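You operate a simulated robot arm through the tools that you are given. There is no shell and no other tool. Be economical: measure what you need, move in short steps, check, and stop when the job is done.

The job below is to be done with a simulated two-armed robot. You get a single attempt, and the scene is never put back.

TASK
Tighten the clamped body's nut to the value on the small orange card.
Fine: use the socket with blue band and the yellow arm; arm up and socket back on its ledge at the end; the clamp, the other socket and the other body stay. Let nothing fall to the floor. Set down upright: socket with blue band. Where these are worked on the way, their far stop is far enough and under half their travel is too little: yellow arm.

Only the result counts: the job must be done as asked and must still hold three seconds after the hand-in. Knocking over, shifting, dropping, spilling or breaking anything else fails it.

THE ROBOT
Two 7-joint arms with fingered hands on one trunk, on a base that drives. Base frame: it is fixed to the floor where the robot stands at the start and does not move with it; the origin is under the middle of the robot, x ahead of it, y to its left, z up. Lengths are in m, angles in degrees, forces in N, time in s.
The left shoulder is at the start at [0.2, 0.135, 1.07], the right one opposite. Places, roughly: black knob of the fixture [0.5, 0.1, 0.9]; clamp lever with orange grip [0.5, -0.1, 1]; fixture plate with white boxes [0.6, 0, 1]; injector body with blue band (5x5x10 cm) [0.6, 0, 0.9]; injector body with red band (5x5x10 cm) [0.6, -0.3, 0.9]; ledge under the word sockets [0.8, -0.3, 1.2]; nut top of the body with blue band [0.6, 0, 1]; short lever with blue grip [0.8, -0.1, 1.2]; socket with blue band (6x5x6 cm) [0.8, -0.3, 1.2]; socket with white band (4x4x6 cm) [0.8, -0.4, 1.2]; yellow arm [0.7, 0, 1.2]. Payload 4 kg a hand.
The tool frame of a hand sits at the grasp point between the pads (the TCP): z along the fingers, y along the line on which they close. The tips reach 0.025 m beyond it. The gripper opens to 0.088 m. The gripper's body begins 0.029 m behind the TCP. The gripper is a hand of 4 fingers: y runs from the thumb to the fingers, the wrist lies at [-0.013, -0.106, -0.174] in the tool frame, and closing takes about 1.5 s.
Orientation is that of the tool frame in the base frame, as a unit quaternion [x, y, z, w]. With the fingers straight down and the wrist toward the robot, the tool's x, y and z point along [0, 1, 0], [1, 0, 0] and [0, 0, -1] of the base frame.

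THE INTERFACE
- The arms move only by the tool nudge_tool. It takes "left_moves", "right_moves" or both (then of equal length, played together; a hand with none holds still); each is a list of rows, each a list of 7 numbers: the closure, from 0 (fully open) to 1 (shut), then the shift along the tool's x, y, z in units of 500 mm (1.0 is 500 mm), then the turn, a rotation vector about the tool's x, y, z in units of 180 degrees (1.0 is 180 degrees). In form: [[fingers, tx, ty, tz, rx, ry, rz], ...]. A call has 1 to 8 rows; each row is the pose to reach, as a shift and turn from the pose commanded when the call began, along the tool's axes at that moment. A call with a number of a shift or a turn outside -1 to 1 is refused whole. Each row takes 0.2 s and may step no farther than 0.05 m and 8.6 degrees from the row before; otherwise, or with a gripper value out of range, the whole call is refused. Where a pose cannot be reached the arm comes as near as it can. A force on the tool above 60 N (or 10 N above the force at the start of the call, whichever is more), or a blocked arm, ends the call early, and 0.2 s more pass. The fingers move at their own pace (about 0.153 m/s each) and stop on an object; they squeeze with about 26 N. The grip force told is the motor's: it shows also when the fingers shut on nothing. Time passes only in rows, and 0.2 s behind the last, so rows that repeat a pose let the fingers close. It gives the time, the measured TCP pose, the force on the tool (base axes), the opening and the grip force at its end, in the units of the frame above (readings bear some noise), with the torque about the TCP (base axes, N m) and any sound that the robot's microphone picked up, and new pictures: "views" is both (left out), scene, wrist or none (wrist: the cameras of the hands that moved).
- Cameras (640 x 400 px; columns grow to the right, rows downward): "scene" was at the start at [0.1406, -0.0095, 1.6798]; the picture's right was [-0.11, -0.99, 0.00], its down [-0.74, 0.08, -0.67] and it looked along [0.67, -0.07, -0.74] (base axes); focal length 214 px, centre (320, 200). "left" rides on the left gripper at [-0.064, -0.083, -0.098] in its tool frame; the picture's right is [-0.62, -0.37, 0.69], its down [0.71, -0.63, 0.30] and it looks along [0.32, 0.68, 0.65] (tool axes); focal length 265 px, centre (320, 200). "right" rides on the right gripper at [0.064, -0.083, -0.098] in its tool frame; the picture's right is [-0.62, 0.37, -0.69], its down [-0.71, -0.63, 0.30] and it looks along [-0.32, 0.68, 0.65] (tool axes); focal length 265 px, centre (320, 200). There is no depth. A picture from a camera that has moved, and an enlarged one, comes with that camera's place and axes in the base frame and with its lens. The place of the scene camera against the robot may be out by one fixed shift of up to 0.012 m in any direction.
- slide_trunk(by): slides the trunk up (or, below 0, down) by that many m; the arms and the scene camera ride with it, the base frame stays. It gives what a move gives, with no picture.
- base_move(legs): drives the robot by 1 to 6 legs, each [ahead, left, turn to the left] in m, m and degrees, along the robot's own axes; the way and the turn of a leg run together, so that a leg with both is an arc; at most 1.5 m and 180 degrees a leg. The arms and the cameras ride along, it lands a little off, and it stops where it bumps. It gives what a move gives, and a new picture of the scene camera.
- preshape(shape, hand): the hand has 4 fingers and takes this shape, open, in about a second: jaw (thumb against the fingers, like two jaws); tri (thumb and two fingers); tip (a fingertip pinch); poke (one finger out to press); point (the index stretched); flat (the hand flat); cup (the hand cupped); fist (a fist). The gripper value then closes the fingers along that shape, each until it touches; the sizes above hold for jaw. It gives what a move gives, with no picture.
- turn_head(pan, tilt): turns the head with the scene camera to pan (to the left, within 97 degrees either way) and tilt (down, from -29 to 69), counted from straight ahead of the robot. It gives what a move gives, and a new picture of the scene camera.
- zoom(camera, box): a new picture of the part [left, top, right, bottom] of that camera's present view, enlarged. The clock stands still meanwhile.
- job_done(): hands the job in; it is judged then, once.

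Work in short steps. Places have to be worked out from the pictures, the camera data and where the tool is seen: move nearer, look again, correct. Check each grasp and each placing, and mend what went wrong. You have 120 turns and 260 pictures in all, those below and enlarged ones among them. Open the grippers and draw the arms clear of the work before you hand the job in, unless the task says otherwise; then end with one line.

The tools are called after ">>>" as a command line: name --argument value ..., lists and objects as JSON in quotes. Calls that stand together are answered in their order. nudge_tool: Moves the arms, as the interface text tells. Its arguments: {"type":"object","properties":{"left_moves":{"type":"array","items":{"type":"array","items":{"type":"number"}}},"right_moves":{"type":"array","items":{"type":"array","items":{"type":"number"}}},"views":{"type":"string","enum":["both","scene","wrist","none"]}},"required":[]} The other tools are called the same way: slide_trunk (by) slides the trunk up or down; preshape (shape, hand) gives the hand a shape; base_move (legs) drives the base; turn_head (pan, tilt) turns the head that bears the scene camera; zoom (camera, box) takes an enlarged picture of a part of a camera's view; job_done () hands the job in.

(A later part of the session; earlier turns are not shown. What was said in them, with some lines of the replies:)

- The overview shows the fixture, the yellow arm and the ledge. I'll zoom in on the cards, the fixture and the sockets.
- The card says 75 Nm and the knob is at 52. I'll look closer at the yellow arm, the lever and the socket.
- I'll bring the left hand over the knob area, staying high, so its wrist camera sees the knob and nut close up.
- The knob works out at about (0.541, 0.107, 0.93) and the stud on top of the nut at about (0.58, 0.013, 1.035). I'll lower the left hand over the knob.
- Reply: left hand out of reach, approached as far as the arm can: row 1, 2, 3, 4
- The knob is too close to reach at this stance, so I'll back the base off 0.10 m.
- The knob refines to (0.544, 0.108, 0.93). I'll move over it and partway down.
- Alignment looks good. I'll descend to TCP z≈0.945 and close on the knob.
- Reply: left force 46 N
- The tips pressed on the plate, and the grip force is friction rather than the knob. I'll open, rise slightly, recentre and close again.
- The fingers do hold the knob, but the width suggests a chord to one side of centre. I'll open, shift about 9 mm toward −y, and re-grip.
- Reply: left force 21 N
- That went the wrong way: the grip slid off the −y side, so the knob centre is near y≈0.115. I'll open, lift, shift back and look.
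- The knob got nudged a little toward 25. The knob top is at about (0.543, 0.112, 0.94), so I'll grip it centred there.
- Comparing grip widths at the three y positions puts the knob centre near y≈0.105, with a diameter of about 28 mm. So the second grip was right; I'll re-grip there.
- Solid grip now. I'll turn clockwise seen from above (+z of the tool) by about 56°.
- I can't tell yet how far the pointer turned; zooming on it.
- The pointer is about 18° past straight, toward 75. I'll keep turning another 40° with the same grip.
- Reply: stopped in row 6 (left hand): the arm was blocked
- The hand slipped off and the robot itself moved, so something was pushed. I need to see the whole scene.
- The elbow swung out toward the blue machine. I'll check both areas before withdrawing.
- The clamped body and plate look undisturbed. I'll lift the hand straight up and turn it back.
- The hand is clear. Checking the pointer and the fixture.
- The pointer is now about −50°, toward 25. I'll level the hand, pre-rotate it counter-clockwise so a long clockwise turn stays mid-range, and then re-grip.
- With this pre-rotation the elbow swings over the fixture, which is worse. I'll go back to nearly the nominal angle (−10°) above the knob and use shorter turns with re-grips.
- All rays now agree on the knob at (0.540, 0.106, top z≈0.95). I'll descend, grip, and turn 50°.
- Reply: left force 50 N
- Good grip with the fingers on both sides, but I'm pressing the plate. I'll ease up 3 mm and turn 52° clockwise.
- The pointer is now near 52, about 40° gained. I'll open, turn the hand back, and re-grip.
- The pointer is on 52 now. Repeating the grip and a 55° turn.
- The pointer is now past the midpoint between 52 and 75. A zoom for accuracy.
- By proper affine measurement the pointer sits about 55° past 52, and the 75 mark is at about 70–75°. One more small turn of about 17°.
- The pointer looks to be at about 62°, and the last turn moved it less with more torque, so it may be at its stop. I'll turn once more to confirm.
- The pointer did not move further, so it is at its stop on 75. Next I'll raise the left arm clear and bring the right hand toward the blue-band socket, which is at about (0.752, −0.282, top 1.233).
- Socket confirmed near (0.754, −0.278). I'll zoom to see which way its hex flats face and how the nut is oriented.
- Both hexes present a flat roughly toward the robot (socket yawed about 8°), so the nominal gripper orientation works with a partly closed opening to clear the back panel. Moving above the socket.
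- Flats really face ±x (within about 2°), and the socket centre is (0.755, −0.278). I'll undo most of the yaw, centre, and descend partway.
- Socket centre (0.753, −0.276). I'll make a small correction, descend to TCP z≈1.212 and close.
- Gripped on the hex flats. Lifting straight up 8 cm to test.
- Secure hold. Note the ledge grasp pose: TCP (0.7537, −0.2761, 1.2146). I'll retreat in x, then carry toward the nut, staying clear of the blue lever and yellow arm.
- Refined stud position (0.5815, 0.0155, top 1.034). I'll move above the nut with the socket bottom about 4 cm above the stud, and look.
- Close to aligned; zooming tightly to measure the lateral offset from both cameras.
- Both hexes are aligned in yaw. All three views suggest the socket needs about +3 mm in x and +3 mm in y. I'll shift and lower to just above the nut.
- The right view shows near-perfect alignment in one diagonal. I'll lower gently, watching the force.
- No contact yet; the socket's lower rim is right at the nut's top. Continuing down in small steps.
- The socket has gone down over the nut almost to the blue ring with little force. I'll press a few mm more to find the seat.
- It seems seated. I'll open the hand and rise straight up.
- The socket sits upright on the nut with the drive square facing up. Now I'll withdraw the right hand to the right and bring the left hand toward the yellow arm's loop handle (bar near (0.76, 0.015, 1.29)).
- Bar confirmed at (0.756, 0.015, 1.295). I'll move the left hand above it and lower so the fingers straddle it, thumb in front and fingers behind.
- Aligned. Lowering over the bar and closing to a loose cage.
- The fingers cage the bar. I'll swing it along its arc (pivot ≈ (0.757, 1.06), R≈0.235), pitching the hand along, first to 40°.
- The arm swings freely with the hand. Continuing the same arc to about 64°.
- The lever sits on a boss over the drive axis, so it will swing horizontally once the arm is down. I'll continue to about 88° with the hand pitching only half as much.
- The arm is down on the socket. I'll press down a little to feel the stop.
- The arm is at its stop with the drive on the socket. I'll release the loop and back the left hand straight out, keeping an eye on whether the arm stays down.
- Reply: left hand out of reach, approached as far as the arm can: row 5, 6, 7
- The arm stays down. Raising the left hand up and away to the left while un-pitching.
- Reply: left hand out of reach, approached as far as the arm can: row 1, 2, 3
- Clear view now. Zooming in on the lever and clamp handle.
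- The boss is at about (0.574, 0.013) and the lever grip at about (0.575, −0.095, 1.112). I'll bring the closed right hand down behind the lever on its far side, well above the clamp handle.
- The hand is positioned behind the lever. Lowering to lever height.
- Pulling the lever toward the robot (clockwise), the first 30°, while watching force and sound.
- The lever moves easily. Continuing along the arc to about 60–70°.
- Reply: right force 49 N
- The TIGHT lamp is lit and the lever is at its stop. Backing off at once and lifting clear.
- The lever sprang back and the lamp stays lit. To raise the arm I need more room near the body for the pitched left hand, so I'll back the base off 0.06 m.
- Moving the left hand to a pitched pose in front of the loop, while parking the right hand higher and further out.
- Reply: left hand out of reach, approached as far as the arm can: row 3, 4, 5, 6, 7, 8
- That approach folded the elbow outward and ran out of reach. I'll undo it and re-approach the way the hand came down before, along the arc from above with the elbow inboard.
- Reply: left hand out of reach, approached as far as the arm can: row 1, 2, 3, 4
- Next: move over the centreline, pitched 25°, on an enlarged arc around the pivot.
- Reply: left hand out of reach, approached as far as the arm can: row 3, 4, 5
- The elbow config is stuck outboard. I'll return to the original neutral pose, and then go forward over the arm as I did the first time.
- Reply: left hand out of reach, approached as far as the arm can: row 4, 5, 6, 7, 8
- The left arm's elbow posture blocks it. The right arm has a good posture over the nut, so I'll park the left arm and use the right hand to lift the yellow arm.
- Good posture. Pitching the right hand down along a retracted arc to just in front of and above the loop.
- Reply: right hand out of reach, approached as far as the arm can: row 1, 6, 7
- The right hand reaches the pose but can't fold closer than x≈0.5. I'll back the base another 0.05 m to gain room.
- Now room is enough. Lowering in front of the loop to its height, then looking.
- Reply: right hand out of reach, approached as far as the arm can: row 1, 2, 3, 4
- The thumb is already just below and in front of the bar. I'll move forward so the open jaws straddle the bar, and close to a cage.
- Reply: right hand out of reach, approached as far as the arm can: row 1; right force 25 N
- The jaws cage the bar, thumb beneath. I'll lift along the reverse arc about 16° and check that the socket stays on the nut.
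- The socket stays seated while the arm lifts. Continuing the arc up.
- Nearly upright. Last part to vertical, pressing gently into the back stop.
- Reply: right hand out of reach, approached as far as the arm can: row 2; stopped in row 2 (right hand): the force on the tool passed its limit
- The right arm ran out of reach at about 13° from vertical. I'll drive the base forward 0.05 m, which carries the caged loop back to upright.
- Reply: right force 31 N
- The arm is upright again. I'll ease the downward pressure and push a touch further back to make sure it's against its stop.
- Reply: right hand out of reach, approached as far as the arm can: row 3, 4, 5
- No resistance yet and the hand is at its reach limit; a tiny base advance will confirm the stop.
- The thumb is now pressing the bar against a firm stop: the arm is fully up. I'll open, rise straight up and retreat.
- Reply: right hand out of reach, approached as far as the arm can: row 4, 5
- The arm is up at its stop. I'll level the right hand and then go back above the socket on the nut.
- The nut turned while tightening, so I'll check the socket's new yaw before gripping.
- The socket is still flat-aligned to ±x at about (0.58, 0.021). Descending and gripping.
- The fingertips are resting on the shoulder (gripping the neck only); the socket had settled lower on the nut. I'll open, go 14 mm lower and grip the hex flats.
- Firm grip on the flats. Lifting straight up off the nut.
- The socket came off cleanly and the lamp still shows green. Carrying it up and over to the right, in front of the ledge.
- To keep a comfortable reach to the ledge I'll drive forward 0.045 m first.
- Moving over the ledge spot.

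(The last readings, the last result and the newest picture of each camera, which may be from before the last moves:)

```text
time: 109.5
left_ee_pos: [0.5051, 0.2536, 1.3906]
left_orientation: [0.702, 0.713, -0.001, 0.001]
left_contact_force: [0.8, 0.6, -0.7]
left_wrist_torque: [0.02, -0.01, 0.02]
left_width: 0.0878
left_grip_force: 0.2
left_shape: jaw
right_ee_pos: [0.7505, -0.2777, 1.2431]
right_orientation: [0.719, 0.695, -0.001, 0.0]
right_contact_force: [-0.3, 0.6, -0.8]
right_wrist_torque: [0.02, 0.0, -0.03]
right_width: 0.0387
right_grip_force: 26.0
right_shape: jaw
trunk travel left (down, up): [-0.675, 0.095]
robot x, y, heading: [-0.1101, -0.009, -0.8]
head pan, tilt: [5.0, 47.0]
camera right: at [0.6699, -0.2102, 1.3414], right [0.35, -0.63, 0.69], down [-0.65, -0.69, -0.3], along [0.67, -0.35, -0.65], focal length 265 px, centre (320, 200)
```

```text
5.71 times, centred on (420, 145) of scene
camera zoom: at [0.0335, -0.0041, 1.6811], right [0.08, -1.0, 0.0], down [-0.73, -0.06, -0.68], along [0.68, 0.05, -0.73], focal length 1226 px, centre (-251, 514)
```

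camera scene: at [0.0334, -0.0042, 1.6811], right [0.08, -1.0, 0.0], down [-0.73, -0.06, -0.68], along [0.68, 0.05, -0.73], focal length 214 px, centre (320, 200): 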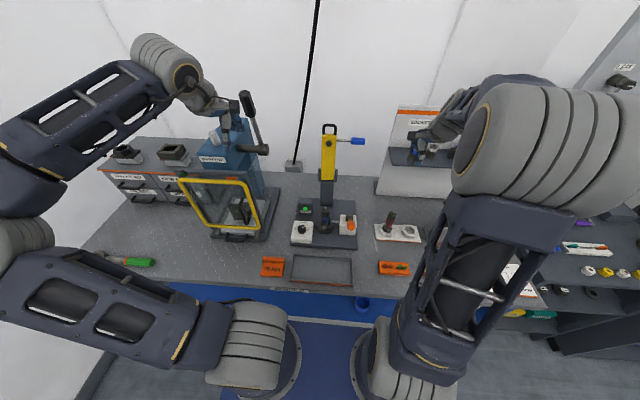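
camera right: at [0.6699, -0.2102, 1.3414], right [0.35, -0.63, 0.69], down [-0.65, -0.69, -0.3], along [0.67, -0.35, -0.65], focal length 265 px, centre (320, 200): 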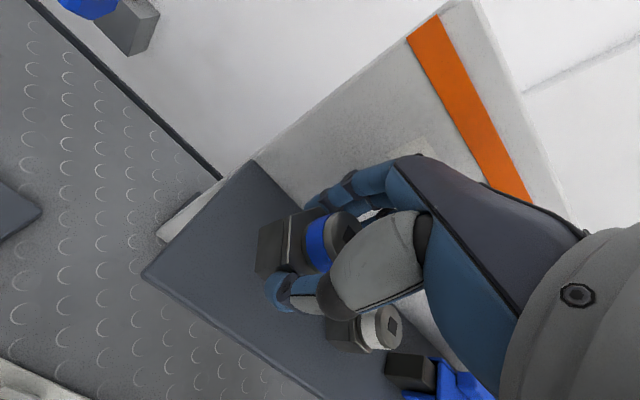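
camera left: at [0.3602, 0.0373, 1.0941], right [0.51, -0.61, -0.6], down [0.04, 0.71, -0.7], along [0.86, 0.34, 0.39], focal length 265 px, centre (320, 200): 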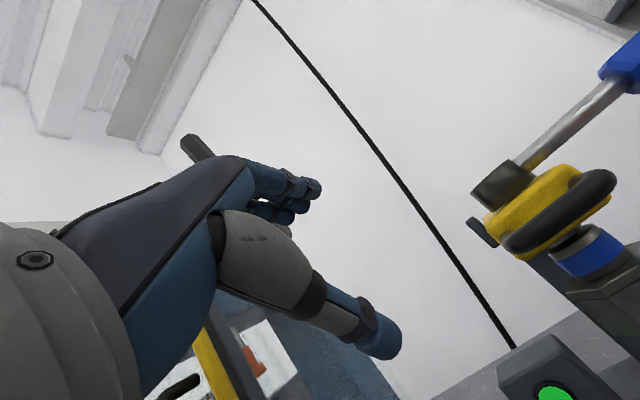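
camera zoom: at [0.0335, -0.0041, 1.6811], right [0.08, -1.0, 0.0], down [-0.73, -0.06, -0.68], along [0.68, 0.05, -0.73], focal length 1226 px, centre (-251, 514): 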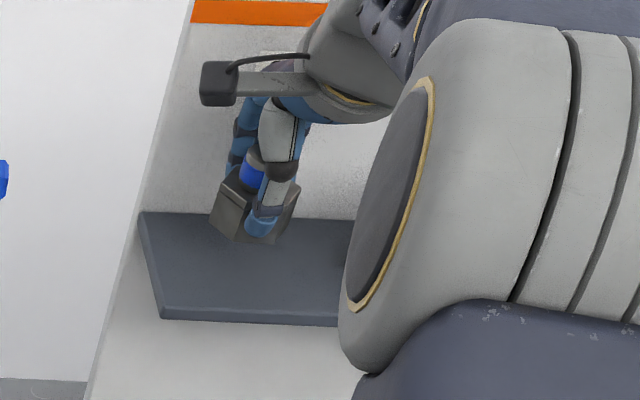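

Position matches the original spot. Lowering gently until contact.

>>> nudge_tool --right_moves '[[0.9, 0.003, 0.005, 0.03, 0, 0, 0], [0.9, 0.003, 0.005, 0.05, 0, 0, 0], [0.9, 0.003, 0.005, 0.058, 0, 0, 0], [0.9, 0.003, 0.005, 0.062, 0, 0, 0]]' --views "none"

>>> zoom --camera "scene" --box '[395, 125, 445, 170]'

```text
time: 110.5
left_ee_pos: [0.5042, 0.254, 1.3914]
left_orientation: [0.701, 0.713, -0.001, 0.001]
left_contact_force: [-0.1, -0.6, -0.4]
left_wrist_torque: [0.0, 0.02, 0.02]
left_width: 0.0877
left_grip_force: 0.0
left_shape: jaw
right_ee_pos: [0.7559, -0.2767, 1.2105]
right_orientation: [0.719, 0.695, -0.001, 0.0]
right_contact_force: [-0.4, 0.0, -0.5]
right_wrist_torque: [0.01, -0.01, 0.0]
right_width: 0.0389
right_grip_force: 26.6
right_shape: jaw
trunk travel left (down, up): [-0.675, 0.095]
robot x, y, heading: [-0.1085, -0.0151, -0.5]
head pan, tilt: [5.0, 47.0]
```

```text
8.89 times, centred on (420, 148) of scene
camera zoom: at [0.0336, -0.0043, 1.681], right [0.08, -1.0, 0.0], down [-0.73, -0.06, -0.68], along [0.68, 0.05, -0.73], focal length 1906 px, centre (-569, 667)
```

zoom: 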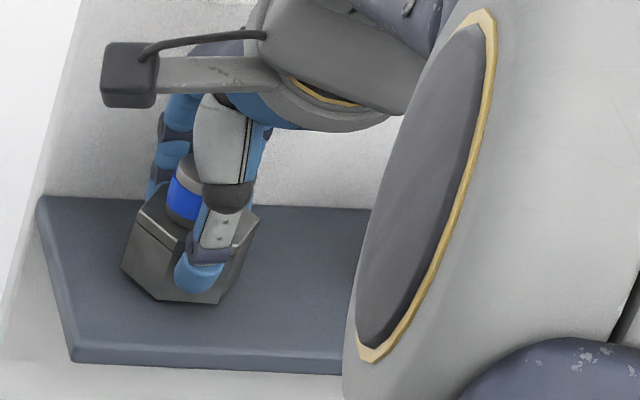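

Nearly down; continuing in 1.5 mm steps until the force shows contact.

>>> nudge_tool --right_moves '[[0.9, 0, -0.002, 0.003, 0, 0, 0], [0.9, 0, -0.002, 0.006, 0, 0, 0], [0.9, 0, -0.002, 0.009, 0, 0, 0], [0.9, 0, -0.002, 0.009, 0, 0, 0]]' --views "none"

```text
time: 111.5
left_ee_pos: [0.5048, 0.2529, 1.3918]
left_orientation: [0.702, 0.712, -0.001, 0.001]
left_contact_force: [0.5, -0.6, -0.2]
left_wrist_torque: [0.01, 0.03, 0.0]
left_width: 0.088
left_grip_force: 0.0
left_shape: jaw
right_ee_pos: [0.7524, -0.2772, 1.2064]
right_orientation: [0.72, 0.694, 0.0, 0.001]
right_contact_force: [0.5, -1.0, 0.9]
right_wrist_torque: [0.01, 0.0, -0.01]
right_width: 0.0385
right_grip_force: 25.9
right_shape: jaw
trunk travel left (down, up): [-0.675, 0.095]
robot x, y, heading: [-0.1115, -0.0109, -0.6]
head pan, tilt: [5.0, 47.0]
```

>>> nudge_tool --right_moves '[[0.9, 0, 0, 0.003, 0, 0, 0], [0.9, 0, 0, 0.005, 0, 0, 0], [0.9, 0, 0, 0.005, 0, 0, 0]]' --views "wrist"

>>> zoom --camera "right" --box '[180, 180, 360, 320]'

```text
time: 112.3
left_ee_pos: [0.5042, 0.2538, 1.39]
left_orientation: [0.701, 0.713, -0.002, 0.001]
left_contact_force: [0.1, 0.0, 0.4]
left_wrist_torque: [0.01, 0.01, -0.03]
left_width: 0.0877
left_grip_force: 0.1
left_shape: jaw
right_ee_pos: [0.7523, -0.2765, 1.2048]
right_orientation: [0.72, 0.694, 0.002, 0.003]
right_contact_force: [3.7, -3.5, 12.0]
right_wrist_torque: [-0.07, -0.12, 0.04]
right_width: 0.0392
right_grip_force: 26.0
right_shape: jaw
trunk travel left (down, up): [-0.675, 0.095]
robot x, y, heading: [-0.11, -0.0102, -0.7]
head pan, tilt: [5.0, 47.0]
camera right: at [0.6717, -0.2077, 1.3039], right [0.34, -0.63, 0.7], down [-0.65, -0.69, -0.31], along [0.67, -0.35, -0.65], focal length 265 px, centre (320, 200)
```

right: 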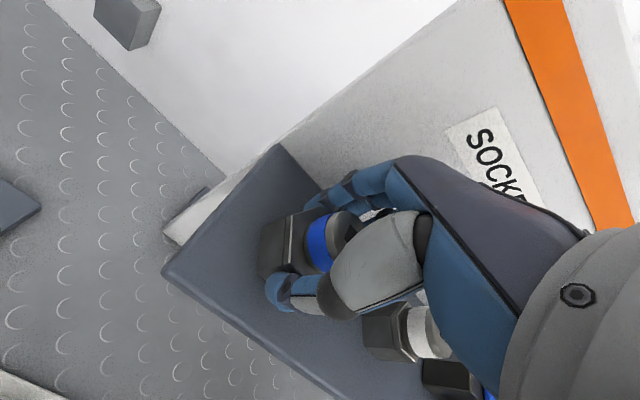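

```text
2.86 times, centred on (270, 250) of right
camera zoom: at [0.6717, -0.2077, 1.3039], right [0.34, -0.63, 0.7], down [-0.65, -0.69, -0.31], along [0.67, -0.35, -0.65], focal length 758 px, centre (463, 57)
```

zoom: 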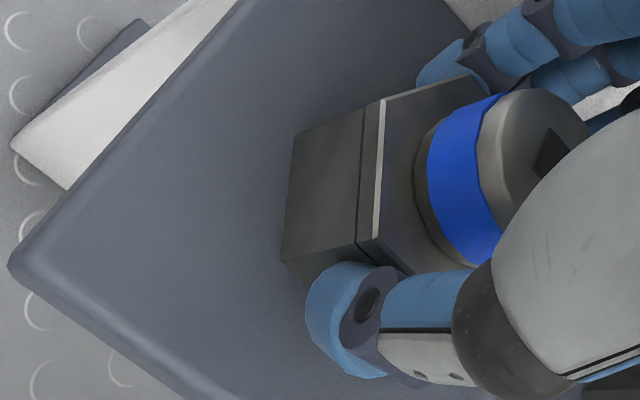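

Contact at 12 N: the socket stands on the ledge. Opening just enough (to limit contact with the back panel) and rising straight up.

>>> nudge_tool --right_moves '[[0.6, 0, 0, -0.002, 0, 0, 0], [0.4, 0, 0, -0.002, 0, 0, 0], [0.22, 0, 0, -0.002, 0, 0, 0], [0.22, 0, 0, -0.002, 0, 0, 0], [0.22, 0, 0, -0.04, 0, 0, 0], [0.22, 0, 0, -0.1, 0, 0, 0], [0.22, 0, -0.02, -0.18, 0, 0, 0], [0.22, 0, -0.1, -0.22, 0, 0, 0]]' --views "wrist"

>>> zoom --camera "scene" --box '[380, 110, 460, 180]'

```text
time: 114.1
left_ee_pos: [0.5044, 0.2544, 1.3898]
left_orientation: [0.701, 0.713, -0.001, 0.001]
left_contact_force: [0.0, 0.2, 0.5]
left_wrist_torque: [0.04, 0.03, 0.01]
left_width: 0.0878
left_grip_force: 0.0
left_shape: jaw
right_ee_pos: [0.7034, -0.2752, 1.3157]
right_orientation: [0.719, 0.695, -0.001, -0.001]
right_contact_force: [-0.7, -1.0, -0.1]
right_wrist_torque: [0.04, 0.03, -0.01]
right_width: 0.0685
right_grip_force: 0.0
right_shape: jaw
trunk travel left (down, up): [-0.675, 0.095]
robot x, y, heading: [-0.1075, -0.0124, -0.6]
head pan, tilt: [5.0, 47.0]
camera right: at [0.6222, -0.2072, 1.4146], right [0.35, -0.63, 0.69], down [-0.66, -0.69, -0.3], along [0.67, -0.35, -0.65], focal length 265 px, centre (320, 200)
```

right: 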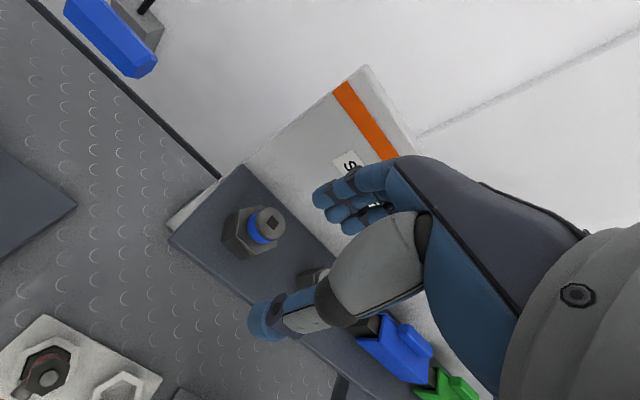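

```text
5.71 times, centred on (420, 145) of scene
camera zoom: at [0.0341, -0.0042, 1.681], right [0.08, -1.0, 0.0], down [-0.73, -0.06, -0.68], along [0.68, 0.05, -0.73], focal length 1226 px, centre (-251, 514)
```

zoom: 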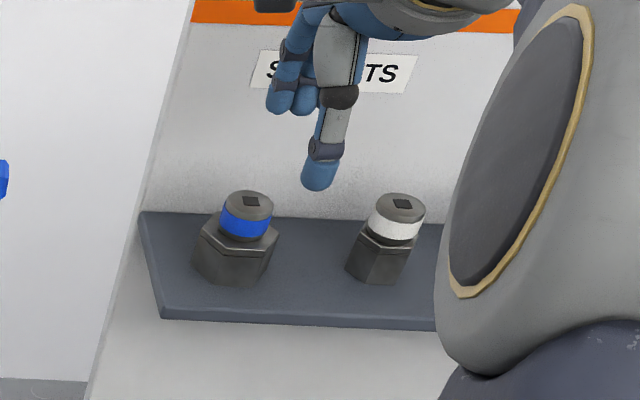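

The socket stands upright on its ledge, with the white-band socket untouched. I'll draw the right hand clear and take a final look at everything.

>>> nudge_tool --right_moves '[[0, 0, -0.09, -0.03, 0, 0, 0], [0, 0, -0.18, -0.06, 0, 0, 0], [0, -0.02, -0.27, -0.09, 0, 0, 0], [0, -0.05, -0.36, -0.12, 0, 0, 0], [0, -0.08, -0.44, -0.14, 0, 0, 0]]' --views "scene"

>>> zoom --camera "scene" --box '[280, 110, 440, 250]'

>>> zoom --camera "scene" --box '[70, 100, 300, 290]'

```text
time: 115.3
left_ee_pos: [0.5047, 0.2543, 1.3901]
left_orientation: [0.702, 0.713, -0.001, 0.0]
left_contact_force: [0.9, 0.2, 0.2]
left_wrist_torque: [0.02, 0.02, 0.0]
left_width: 0.0879
left_grip_force: 0.1
left_shape: jaw
right_ee_pos: [0.4792, -0.3046, 1.3853]
right_orientation: [0.719, 0.695, 0.0, 0.0]
right_contact_force: [0.4, -0.4, -1.3]
right_wrist_torque: [0.08, 0.01, -0.02]
right_width: 0.088
right_grip_force: 0.0
right_shape: jaw
trunk travel left (down, up): [-0.675, 0.095]
robot x, y, heading: [-0.1074, -0.0073, -0.4]
head pan, tilt: [5.0, 47.0]
camera scene: at [0.034, -0.0042, 1.681], right [0.08, -1.0, 0.0], down [-0.73, -0.06, -0.68], along [0.68, 0.05, -0.73], focal length 214 px, centre (320, 200)
```

scene: 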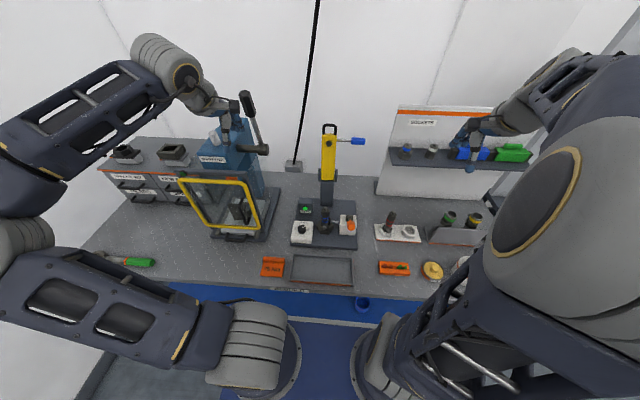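

```text
2.86 times, centred on (360, 180) of scene
camera zoom: at [0.034, -0.0042, 1.681], right [0.08, -1.0, 0.0], down [-0.73, -0.06, -0.68], along [0.68, 0.05, -0.73], focal length 613 px, centre (206, 257)
```

zoom: 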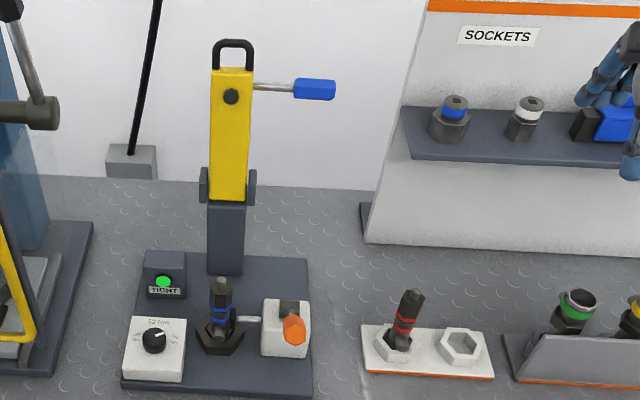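

```text
2.11 times, centred on (185, 195) of scene
camera zoom: at [0.034, -0.0042, 1.681], right [0.08, -1.0, 0.0], down [-0.73, -0.06, -0.68], along [0.68, 0.05, -0.73], focal length 452 px, centre (604, 210)
```

zoom: 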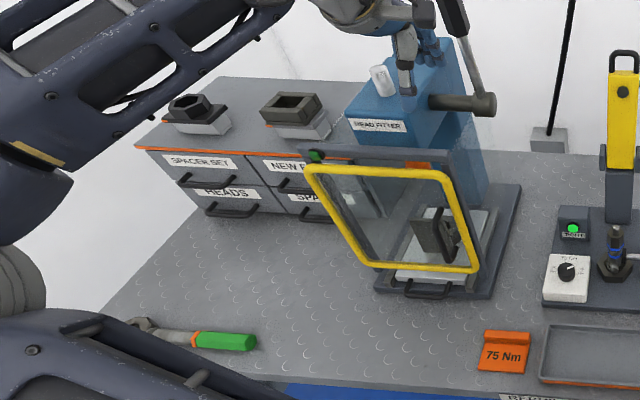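

The TIGHT lamp is lit, the dial is on 75, and the yellow arm is up. The blue-band socket is upright on its ledge and everything else is in place, so I'm handing in.

>>> job_done

```text
The job is handed in.
```

I tightened the clamped body's nut with the dial at 75 Nm, and the green TIGHT lamp lit. The yellow arm is up again and the blue-band socket stands upright on its ledge. In the last pictures, the clamp, the other socket and the other body had not moved, and nothing had fallen to the floor. While I was turning the dial, the left arm was blocked once and pushed the robot back about a centimetre; nothing looked moved afterwards.
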